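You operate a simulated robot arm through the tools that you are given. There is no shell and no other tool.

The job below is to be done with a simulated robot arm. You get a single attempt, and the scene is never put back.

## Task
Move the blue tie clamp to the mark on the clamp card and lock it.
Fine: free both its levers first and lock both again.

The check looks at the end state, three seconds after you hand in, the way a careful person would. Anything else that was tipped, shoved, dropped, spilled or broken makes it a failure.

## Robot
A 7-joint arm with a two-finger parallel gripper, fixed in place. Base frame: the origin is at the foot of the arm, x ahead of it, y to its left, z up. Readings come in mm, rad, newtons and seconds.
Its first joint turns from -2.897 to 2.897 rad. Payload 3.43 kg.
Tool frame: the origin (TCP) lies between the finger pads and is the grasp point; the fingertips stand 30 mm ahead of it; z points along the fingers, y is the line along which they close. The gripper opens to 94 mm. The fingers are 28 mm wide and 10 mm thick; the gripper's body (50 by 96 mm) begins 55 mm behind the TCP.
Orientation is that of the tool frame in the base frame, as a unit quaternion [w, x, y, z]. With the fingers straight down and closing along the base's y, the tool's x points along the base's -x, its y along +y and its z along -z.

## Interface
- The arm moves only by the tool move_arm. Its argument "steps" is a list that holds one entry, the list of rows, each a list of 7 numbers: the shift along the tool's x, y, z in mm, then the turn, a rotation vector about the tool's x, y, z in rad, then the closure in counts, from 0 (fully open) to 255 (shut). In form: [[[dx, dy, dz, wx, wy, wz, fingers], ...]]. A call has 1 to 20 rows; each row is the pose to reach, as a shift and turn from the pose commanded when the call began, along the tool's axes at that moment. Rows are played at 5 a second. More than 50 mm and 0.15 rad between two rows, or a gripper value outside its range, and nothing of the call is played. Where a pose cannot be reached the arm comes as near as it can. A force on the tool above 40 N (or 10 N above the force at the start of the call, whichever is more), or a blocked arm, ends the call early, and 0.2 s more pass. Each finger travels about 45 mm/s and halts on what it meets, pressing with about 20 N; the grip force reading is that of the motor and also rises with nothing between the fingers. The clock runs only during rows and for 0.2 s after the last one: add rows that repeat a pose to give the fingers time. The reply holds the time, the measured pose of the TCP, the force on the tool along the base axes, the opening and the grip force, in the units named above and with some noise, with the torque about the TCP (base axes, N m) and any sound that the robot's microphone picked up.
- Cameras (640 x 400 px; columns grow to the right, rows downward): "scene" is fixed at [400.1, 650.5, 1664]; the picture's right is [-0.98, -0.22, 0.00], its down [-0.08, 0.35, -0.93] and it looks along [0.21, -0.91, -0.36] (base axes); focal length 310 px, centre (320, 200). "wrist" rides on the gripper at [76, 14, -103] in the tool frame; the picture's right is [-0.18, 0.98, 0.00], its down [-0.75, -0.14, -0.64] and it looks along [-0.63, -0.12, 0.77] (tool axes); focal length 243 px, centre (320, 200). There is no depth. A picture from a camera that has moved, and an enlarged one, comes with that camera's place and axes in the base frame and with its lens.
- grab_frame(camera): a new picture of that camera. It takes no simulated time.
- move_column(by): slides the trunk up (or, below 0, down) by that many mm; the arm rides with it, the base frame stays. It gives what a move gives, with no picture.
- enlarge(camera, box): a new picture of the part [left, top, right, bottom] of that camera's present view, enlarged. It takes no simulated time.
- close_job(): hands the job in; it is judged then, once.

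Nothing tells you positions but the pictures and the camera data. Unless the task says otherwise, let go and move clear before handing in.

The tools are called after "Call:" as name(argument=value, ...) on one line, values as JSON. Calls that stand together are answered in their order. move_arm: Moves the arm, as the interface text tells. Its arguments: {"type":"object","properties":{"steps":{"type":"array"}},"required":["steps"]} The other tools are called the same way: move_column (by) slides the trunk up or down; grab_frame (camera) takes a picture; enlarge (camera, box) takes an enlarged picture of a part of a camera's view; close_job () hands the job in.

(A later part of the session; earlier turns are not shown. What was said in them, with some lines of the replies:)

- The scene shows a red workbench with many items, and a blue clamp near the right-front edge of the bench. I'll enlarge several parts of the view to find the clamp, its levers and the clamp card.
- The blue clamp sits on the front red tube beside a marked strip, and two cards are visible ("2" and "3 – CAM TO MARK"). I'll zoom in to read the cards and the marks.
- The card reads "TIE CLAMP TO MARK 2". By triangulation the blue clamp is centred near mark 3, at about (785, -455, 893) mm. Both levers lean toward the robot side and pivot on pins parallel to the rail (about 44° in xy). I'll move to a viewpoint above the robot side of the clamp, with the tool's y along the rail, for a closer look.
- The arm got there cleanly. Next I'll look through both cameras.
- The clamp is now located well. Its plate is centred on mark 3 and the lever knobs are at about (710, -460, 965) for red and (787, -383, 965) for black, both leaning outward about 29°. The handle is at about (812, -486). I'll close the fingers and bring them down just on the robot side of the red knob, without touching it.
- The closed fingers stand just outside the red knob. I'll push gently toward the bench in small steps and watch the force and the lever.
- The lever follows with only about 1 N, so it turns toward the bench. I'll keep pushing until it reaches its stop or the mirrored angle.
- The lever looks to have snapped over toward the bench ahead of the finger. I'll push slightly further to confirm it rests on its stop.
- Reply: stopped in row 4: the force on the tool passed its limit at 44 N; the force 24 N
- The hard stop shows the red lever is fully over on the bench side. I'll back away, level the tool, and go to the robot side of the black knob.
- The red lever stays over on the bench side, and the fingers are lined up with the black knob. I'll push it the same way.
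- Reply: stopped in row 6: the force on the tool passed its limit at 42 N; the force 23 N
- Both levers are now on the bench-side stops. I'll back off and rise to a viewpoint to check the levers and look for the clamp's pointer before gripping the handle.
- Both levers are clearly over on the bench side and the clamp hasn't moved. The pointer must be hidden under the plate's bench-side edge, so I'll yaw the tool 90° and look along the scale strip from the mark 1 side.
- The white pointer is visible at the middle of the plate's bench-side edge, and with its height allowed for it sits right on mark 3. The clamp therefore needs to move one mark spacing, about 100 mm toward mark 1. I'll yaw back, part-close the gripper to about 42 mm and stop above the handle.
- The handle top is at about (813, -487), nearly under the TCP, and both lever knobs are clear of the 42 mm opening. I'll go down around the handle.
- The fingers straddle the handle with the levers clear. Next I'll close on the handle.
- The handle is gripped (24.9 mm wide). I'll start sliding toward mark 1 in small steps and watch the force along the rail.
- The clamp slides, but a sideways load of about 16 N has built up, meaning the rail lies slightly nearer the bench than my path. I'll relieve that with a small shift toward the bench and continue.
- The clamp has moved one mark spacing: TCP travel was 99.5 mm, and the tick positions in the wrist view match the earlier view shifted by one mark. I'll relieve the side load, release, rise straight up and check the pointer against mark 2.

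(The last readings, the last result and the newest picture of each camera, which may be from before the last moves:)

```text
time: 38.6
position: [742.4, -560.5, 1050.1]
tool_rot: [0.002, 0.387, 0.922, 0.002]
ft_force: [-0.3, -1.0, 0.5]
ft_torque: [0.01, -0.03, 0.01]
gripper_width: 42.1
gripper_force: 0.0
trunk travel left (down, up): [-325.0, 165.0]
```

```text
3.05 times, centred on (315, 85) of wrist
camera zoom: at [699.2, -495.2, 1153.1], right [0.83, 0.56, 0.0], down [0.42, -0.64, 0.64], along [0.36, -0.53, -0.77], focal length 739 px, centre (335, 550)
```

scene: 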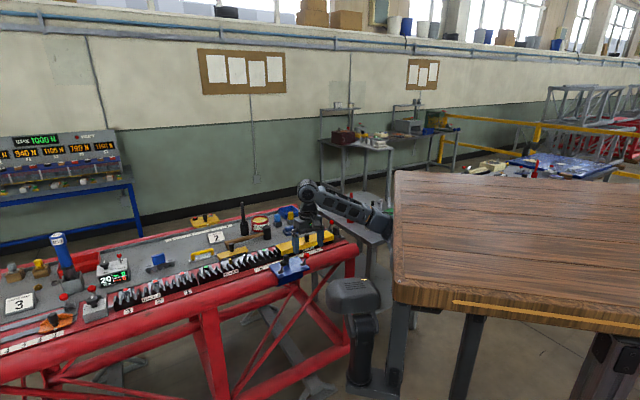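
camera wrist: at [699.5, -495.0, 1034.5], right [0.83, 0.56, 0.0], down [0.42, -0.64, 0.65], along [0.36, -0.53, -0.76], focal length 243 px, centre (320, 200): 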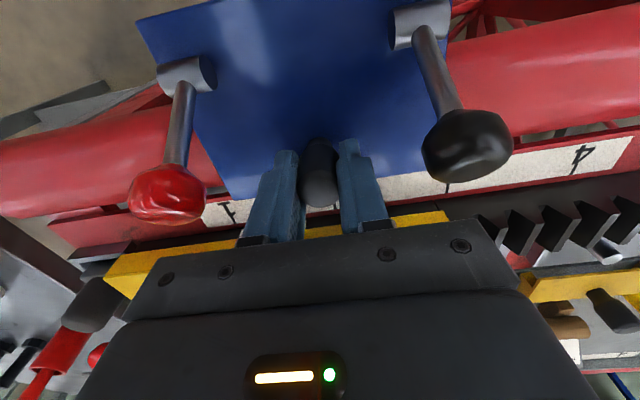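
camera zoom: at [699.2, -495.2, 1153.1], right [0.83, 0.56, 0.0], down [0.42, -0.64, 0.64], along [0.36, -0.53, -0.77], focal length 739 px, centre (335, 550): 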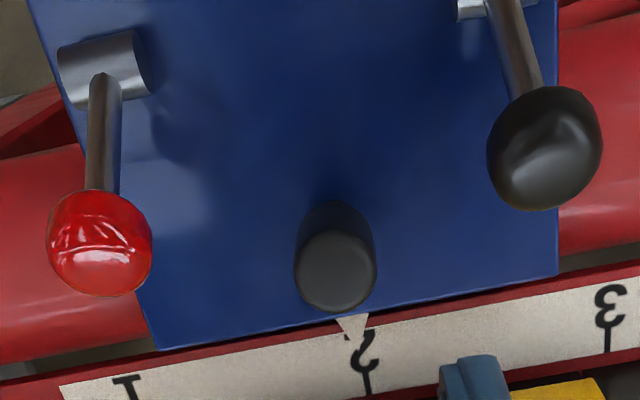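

Call:
enlarge(camera="wrist", box=[290, 105, 370, 155])

```text
8.00 times, centred on (330, 130) of wrist
camera zoom: at [699.2, -495.2, 1153.1], right [0.83, 0.56, 0.0], down [0.42, -0.64, 0.64], along [0.36, -0.53, -0.77], focal length 1941 px, centre (240, 760)
```

zoom: 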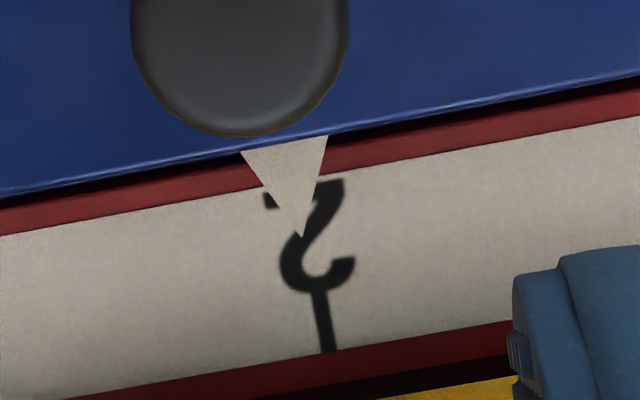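

The pointer tip and mark 2's tick agree to about 0.3 mm, so the clamp is in place. Next is locking: I'll close the fingers and come down on the bench side of the red knob, to push it back toward the robot side.

Call:
move_arm(steps=[[[-2, -13, 0, 0, 0, 0, 255], [-4, -26, 0, 0, 0, 0, 255], [-6, -40, 0, 0, 0, 0, 255], [-8, -53, 0, 0, 0, 0, 255], [-8, -53, 20, 0, 0, 0, 255], [-8, -53, 40, 0, 0, 0, 255], [-8, -53, 60, 0, 0, 0, 255], [-8, -53, 78, 0, 0, 0, 255], [-8, -53, 78, 0, 0, 0, 255]]])

Call:
grab_frame(camera="wrist")

Call:
enlarge(camera="scene", box=[265, 215, 361, 275])

```text
time: 40.6
position: [711.9, -602.6, 972.5]
tool_rot: [0.002, 0.387, 0.922, 0.001]
ft_force: [0.0, -0.8, 1.0]
ft_torque: [-0.01, 0.0, -0.01]
gripper_width: 0.0
gripper_force: 20.1
trunk travel left (down, up): [-325.0, 165.0]
```

```text
taken
camera wrist: at [667.4, -537.9, 1075.5], right [0.83, 0.56, 0.0], down [0.42, -0.64, 0.64], along [0.36, -0.53, -0.76], focal length 243 px, centre (320, 200)
```

wrist: 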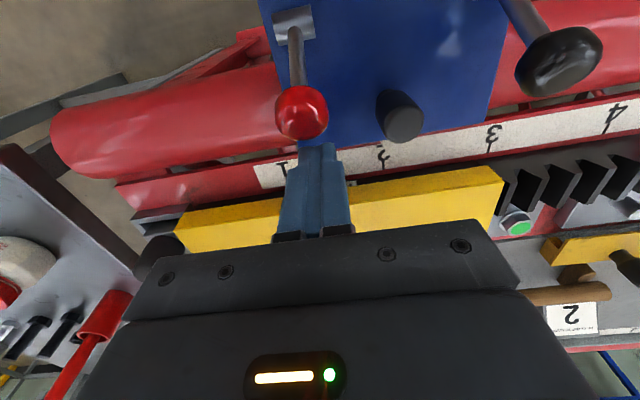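

```text
6.67 times, centred on (313, 245) of scene
camera zoom: at [400.1, 650.5, 1664.0], right [-0.98, -0.22, 0.0], down [-0.08, 0.35, -0.93], along [0.21, -0.91, -0.36], focal length 2065 px, centre (367, -100)
```

zoom: 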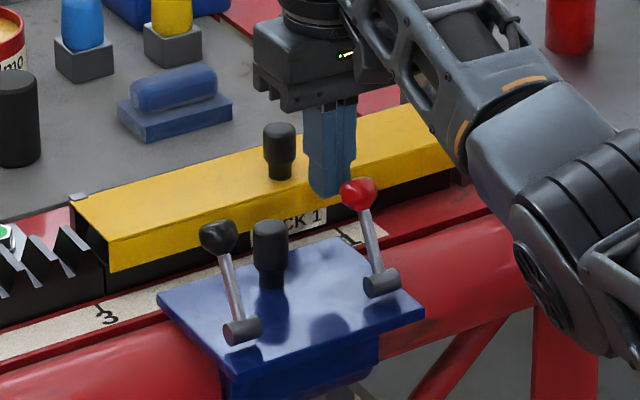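

Call:
move_arm(steps=[[[5, -1, 0, 0, 0, 0, 255], [10, -2, 0, 0, 0, 0, 255], [15, -2, 0, 0, 0, 0, 255], [20, -2, 0, 0, 0, 0, 255], [25, -2, 0, 0, 0, 0, 255], [30, -2, 0, 0, 0, 0, 255], [35, -2, 0, 0, 0, 0, 255], [40, -2, 0, 0, 0, 0, 255], [45, -2, 0, 0, 0, 0, 255], [50, -2, 0, 0, 0, 0, 255], [55, -2, 0, 0, 0, 0, 255], [60, -2, 0, 0, 0, 0, 255], [64, -2, 0, 0, 0, 0, 255]]])

Call:
enlarge(camera="scene", box=[265, 215, 361, 275])

Call:
grab_frame(camera="wrist")

```text
time: 43.4
position: [665.3, -558.0, 971.9]
tool_rot: [0.003, 0.387, 0.922, 0.0]
ft_force: [-0.8, -0.2, 0.2]
ft_torque: [0.02, 0.01, 0.0]
gripper_width: 0.1
gripper_force: 19.8
trunk travel left (down, up): [-325.0, 165.0]
```

```text
6.67 times, centred on (313, 245) of scene
camera zoom: at [400.1, 650.5, 1664.0], right [-0.98, -0.22, 0.0], down [-0.08, 0.35, -0.93], along [0.21, -0.91, -0.36], focal length 2065 px, centre (367, -100)
```

zoom: 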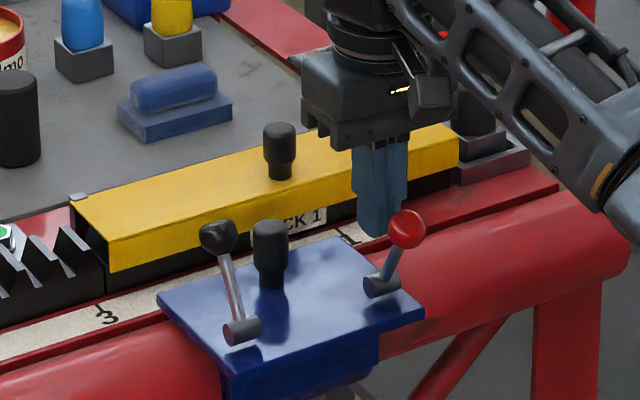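

```text
taken
camera wrist: at [621.6, -493.1, 1075.3], right [0.83, 0.56, 0.0], down [0.42, -0.64, 0.64], along [0.36, -0.53, -0.77], focal length 243 px, centre (320, 200)
```

wrist: 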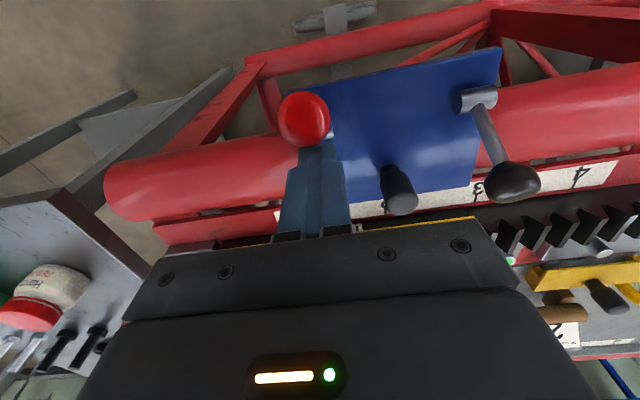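

The red lever has swung back to the outward side. I'll nudge until it meets its stop to be sure it is fully locked.

Call:
move_arm(steps=[[[3, 0, 0, 0, 0, 0, 255], [6, 0, 0, 0, 0, 0, 255], [8, 0, 0, 0, 0, 0, 255], [10, 0, 0, 0, 0, 0, 255], [12, 0, 0, 0, 0, 0, 255], [14, 0, 0, 0, 0, 0, 255], [16, 0, 0, 0, 0, 0, 255]]])

```text
time: 44.4
position: [659.7, -553.2, 975.9]
tool_rot: [0.009, 0.387, 0.922, -0.002]
ft_force: [6.3, -7.1, 2.8]
ft_torque: [-0.19, -0.12, -0.02]
gripper_width: 0.0
gripper_force: 20.1
trunk travel left (down, up): [-325.0, 165.0]
stopped in row 4: the force on the tool passed its limit at 44 N (the readings are from after the stop); the commanded pose is now the measured one
```

The red lever is hard against its locked stop. I'll back off, lift over the handle and come down on the bench side of the black knob.

Call:
move_arm(steps=[[[-8, 0, 0, 0.0015, 0.009, 0, 255], [-15, 0, 0, 0.003, 0.018, 0, 255], [-15, 0, -25, 0.003, 0.018, 0, 255], [-15, 0, -50, 0.003, 0.018, 0, 255], [-30, 20, -58, 0.003, 0.018, 0, 255], [-45, 45, -58, 0.003, 0.018, 0, 255], [-60, 70, -58, 0.003, 0.018, 0, 255], [-71, 95, -58, 0.003, 0.018, 0, 255], [-71, 111, -58, 0.003, 0.018, 0, 255], [-71, 111, -58, 0.003, 0.018, 0, 255]]])

Call:
grab_frame(camera="wrist")

Call:
enlarge(camera="scene", box=[265, 215, 361, 275])

```text
time: 46.6
position: [789.2, -525.6, 1035.3]
tool_rot: [-0.001, 0.386, 0.922, 0.001]
ft_force: [0.7, 0.2, -0.4]
ft_torque: [0.01, 0.02, -0.04]
gripper_width: 0.2
gripper_force: 20.1
trunk travel left (down, up): [-325.0, 165.0]
```

```text
taken
camera wrist: at [745.9, -460.8, 1138.0], right [0.83, 0.56, 0.0], down [0.43, -0.64, 0.64], along [0.36, -0.53, -0.77], focal length 243 px, centre (320, 200)
```

wrist: 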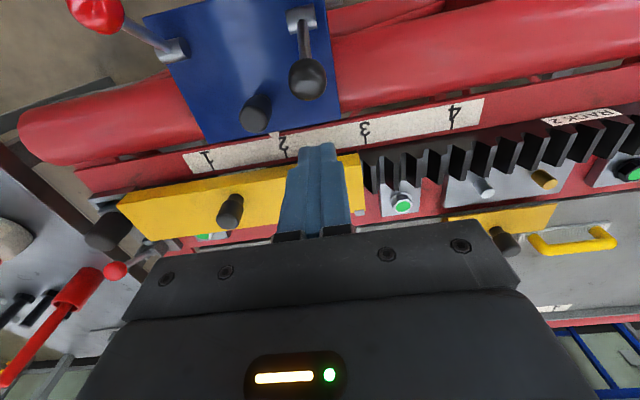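

```text
6.67 times, centred on (313, 245) of scene
camera zoom: at [400.1, 650.5, 1664.0], right [-0.98, -0.22, 0.0], down [-0.08, 0.35, -0.93], along [0.21, -0.91, -0.36], focal length 2065 px, centre (367, -100)
```

zoom: 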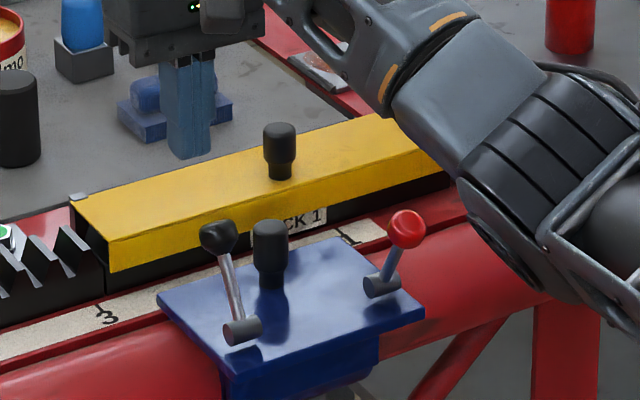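

Call:
move_arm(steps=[[[0, 0, 15, 0, 0, 0, 255], [0, 0, 30, 0, 0, 0, 255], [0, 0, 45, 0, 0, 0, 255], [0, 0, 56, 0, 0, 0, 255], [0, 0, 62, 0, 0, 0, 255], [0, 0, 62, 0, 0, 0, 255]]])

Call:
grab_frame(camera="wrist")

Call:
enlarge(camera="scene", box=[265, 215, 361, 275])

```text
time: 48.0
position: [787.5, -525.1, 970.6]
tool_rot: [-0.001, 0.387, 0.922, 0.001]
ft_force: [0.1, -0.1, 0.4]
ft_torque: [-0.03, -0.03, -0.03]
gripper_width: 0.1
gripper_force: 19.6
trunk travel left (down, up): [-325.0, 165.0]
```

```text
taken
camera wrist: at [745.6, -460.6, 1075.6], right [0.83, 0.56, 0.0], down [0.43, -0.64, 0.64], along [0.36, -0.53, -0.77], focal length 243 px, centre (320, 200)
```

wrist: 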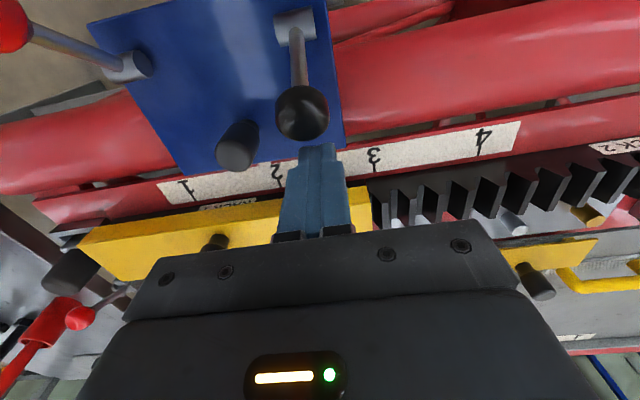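

```text
6.67 times, centred on (313, 245) of scene
camera zoom: at [400.1, 650.5, 1664.0], right [-0.98, -0.22, 0.0], down [-0.08, 0.35, -0.93], along [0.21, -0.91, -0.36], focal length 2065 px, centre (367, -100)
```

zoom: 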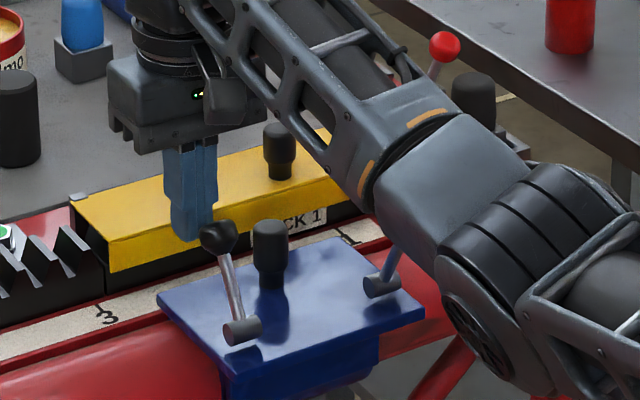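

The fingers are behind the black knob and the arm is clear of the red lever. I'll push the black lever to its locked side.

Call:
move_arm(steps=[[[5, 0, 0, 0, 0, 0, 255], [10, 0, 0, 0, 0, 0, 255], [15, 0, 0, 0, 0, 0, 255], [20, 0, 0, 0, 0, 0, 255], [25, 0, 0, 0, 0, 0, 255], [30, 0, 0, 0, 0, 0, 255], [35, 0, 0, 0, 0, 0, 255], [40, 0, 0, 0, 0, 0, 255], [45, 0, 0, 0, 0, 0, 255], [50, 0, 0, 0, 0, 0, 255], [55, 0, 0, 0, 0, 0, 255], [60, 0, 0, 0, 0, 0, 255], [64, 0, 0, 0, 0, 0, 255]]])

Call:
enlarge(camera="scene", box=[265, 215, 361, 275])

```text
time: 50.8
position: [744.7, -479.6, 971.4]
tool_rot: [-0.002, 0.387, 0.922, 0.001]
ft_force: [-0.4, -0.5, 0.6]
ft_torque: [-0.05, 0.04, -0.02]
gripper_width: 0.0
gripper_force: 20.0
trunk travel left (down, up): [-325.0, 165.0]
```

```text
6.67 times, centred on (313, 245) of scene
camera zoom: at [400.1, 650.5, 1664.0], right [-0.98, -0.22, 0.0], down [-0.08, 0.35, -0.93], along [0.21, -0.91, -0.36], focal length 2065 px, centre (367, -100)
```

zoom: 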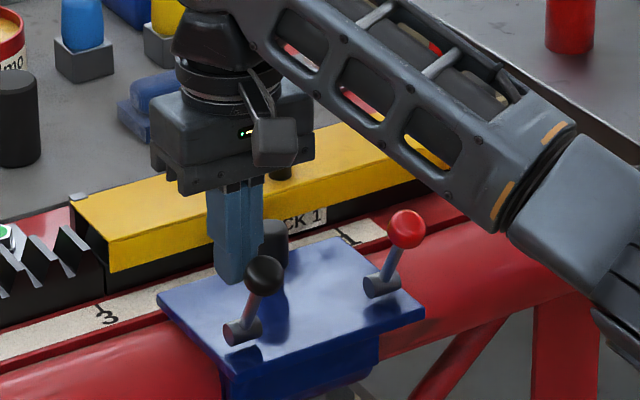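

Call:
move_arm(steps=[[[3, 0, 0, 0, 0, 0, 255], [6, 0, 0, 0, 0, 0, 255], [8, 0, 0, 0, 0, 0, 255], [10, 0, 0, 0, 0, 0, 255], [12, 0, 0, 0, 0, 0, 255], [14, 0, 0, 0, 0, 0, 255], [16, 0, 0, 0, 0, 0, 255]]])

```text
time: 51.8
position: [739.2, -474.3, 973.7]
tool_rot: [0.005, 0.388, 0.921, -0.001]
ft_force: [7.0, -6.5, 4.9]
ft_torque: [-0.2, -0.17, 0.01]
gripper_width: 0.2
gripper_force: 20.3
trunk travel left (down, up): [-325.0, 165.0]
stopped in row 4: the force on the tool passed its limit at 44 N (the readings are from after the stop); the commanded pose is now the measured one
```

Both levers are back on their locked stops. I'll back off, lift away, and recheck the pointer against mark 2 and both levers.

Call:
move_arm(steps=[[[-6, 0, 0, 0.001, 0.005, 0, 255], [-12, 0, 0, 0.002, 0.0105, 0, 255], [-12, 0, -25, 0.002, 0.0105, 0, 255], [-12, 0, -50, 0.002, 0.0105, 0, 255], [-15, 0, -76, 0.002, 0.0105, 0, 255], [-30, -15, -76, 0.002, 0.0105, 0, 255], [-45, -30, -76, 0.002, 0.0105, 0, 255], [-55, -45, -76, 0.002, 0.0105, 0, 255], [-64, -58, -76, 0.002, 0.0105, 0, 255], [-64, -58, -76, 0.002, 0.0105, 0, 255]]])

Call:
enlarge(camera="wrist", box=[290, 105, 370, 155])

Call:
enlarge(camera="wrist", box=[180, 0, 460, 175])

Call:
enlarge(camera="scene", box=[255, 225, 351, 285])

```text
time: 54.0
position: [742.0, -560.3, 1049.8]
tool_rot: [-0.002, 0.387, 0.922, 0.001]
ft_force: [0.5, -0.7, 0.2]
ft_torque: [0.01, 0.0, 0.0]
gripper_width: 0.0
gripper_force: 19.7
trunk travel left (down, up): [-325.0, 165.0]
```

```text
8.00 times, centred on (330, 130) of wrist
camera zoom: at [699.4, -495.8, 1153.9], right [0.83, 0.56, 0.0], down [0.43, -0.64, 0.64], along [0.35, -0.53, -0.77], focal length 1941 px, centre (240, 760)
```

zoom: 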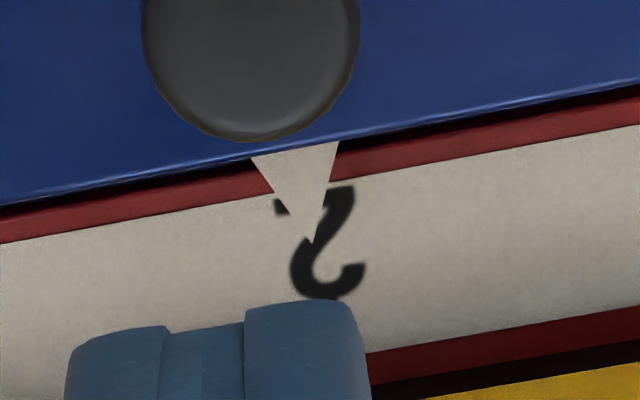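

```text
2.29 times, centred on (320, 88) of wrist
camera zoom: at [699.4, -495.8, 1153.9], right [0.83, 0.56, 0.0], down [0.43, -0.64, 0.64], along [0.35, -0.53, -0.77], focal length 555 px, centre (320, 457)
```

zoom: 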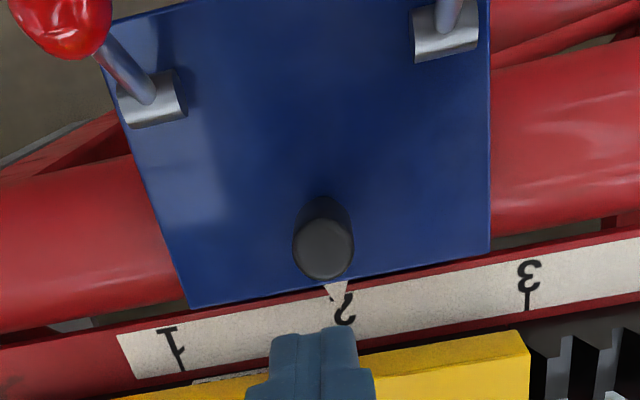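

```text
6.67 times, centred on (303, 255) of scene
camera zoom: at [400.1, 650.5, 1664.0], right [-0.98, -0.22, 0.0], down [-0.08, 0.35, -0.93], along [0.21, -0.91, -0.36], focal length 2065 px, centre (433, -167)
```

zoom: 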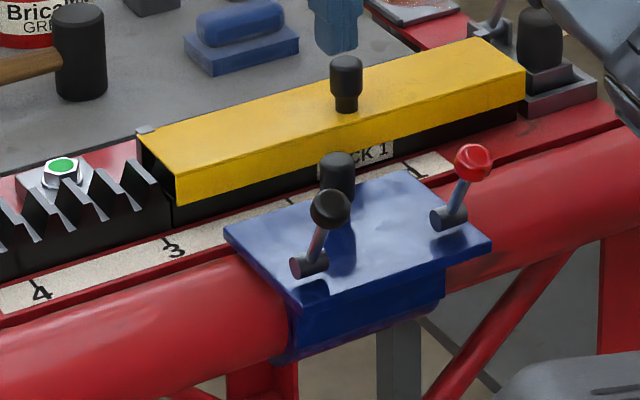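

Pointer is still on mark 2, both levers are leaning outward on their locked stops, and nothing else looks disturbed. I'll retract clear and take a last look.

Call:
move_arm(steps=[[[0, 0, -30, 0, 0, 0, 255], [0, 0, -65, 0, 0, 0, 255], [0, 0, -100, 0, 0, 0, 255], [30, 0, -130, 0, 0, 0, 200], [65, 0, -150, 0, 0, 0, 100], [100, 10, -160, 0, 0, 0, 0], [140, 30, -170, 0, 0, 0, 0], [180, 50, -180, 0, 0, 0, 0], [200, 70, -190, 0, 0, 0, 0], [200, 70, -190, 0, 0, 0, 0]]])

Call:
grab_frame(camera="scene")

Call:
enlarge(camera="scene", box=[220, 200, 360, 300])

Call:
grab_frame(camera="wrist")

```text
time: 56.2
position: [653.7, -367.9, 1240.7]
tool_rot: [-0.002, 0.387, 0.922, 0.001]
ft_force: [0.0, 0.0, 0.2]
ft_torque: [0.01, -0.02, 0.0]
gripper_width: 93.8
gripper_force: 0.1
trunk travel left (down, up): [-325.0, 165.0]
```

```text
taken
```

scene: 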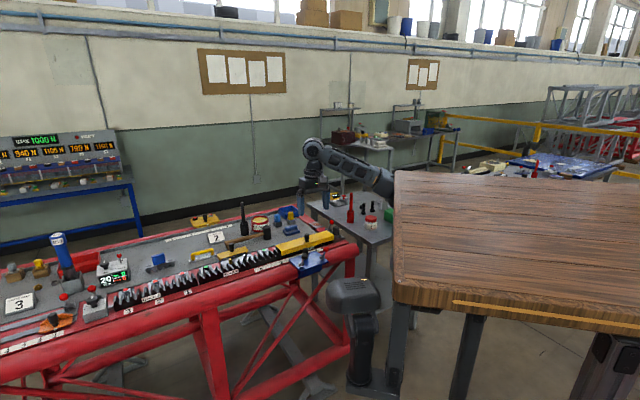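

```text
4.00 times, centred on (290, 250) of scene
camera zoom: at [400.1, 650.5, 1664.0], right [-0.98, -0.22, 0.0], down [-0.08, 0.35, -0.93], along [0.21, -0.91, -0.36], focal length 1239 px, centre (440, 0)
```

zoom: 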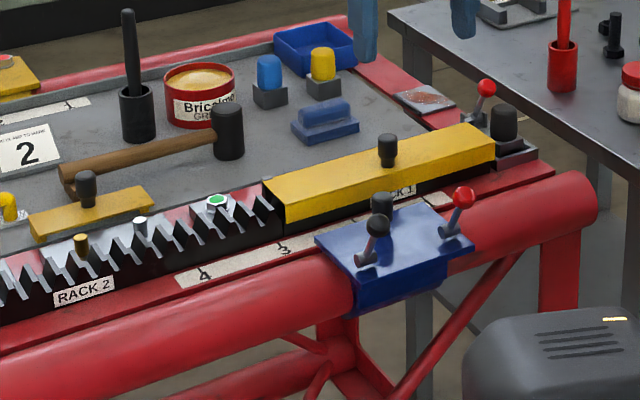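

```text
taken
camera wrist: at [611.3, -302.9, 1344.2], right [0.83, 0.56, 0.0], down [0.43, -0.64, 0.64], along [0.35, -0.53, -0.77], focal length 243 px, centre (320, 200)
```

wrist: 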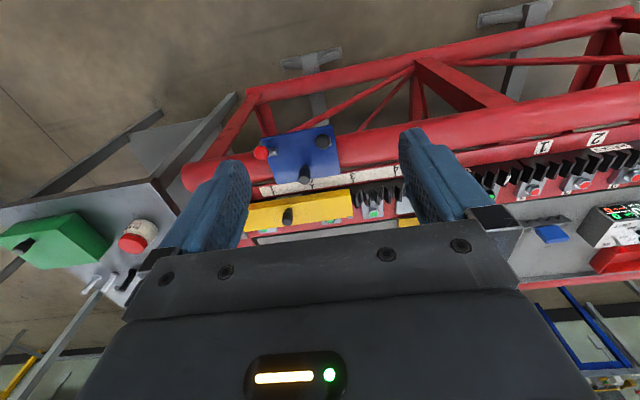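

The blue clamp is on mark 2 with both levers leaning outward on their locked stops. Everything else looks as it was, and the arm is clear. I'm handing in.

Call:
close_job()

```text
The job is handed in.
```

The blue tie clamp is on mark 2, as the card asks, and both its levers are locked again; I've handed the job in.

- **Levers:** I swung the red and black levers over to the bench side to free the clamp. After the move I pushed each back until it hit its outward stop. I took the outward lean as the locked side, since both levers started there and the clamp slid once they were over.
- **Position:** The clamp started on mark 3, and I slid it one mark spacing, about 100 mm, by its handle. From above, the pointer tip was within about 0.3 mm of mark 2's tick before locking. It looked unchanged after locking.
- **Rest of the bench:** In the last pictures nothing else looked tipped, moved or knocked. The gripper is open and clear of the bench.
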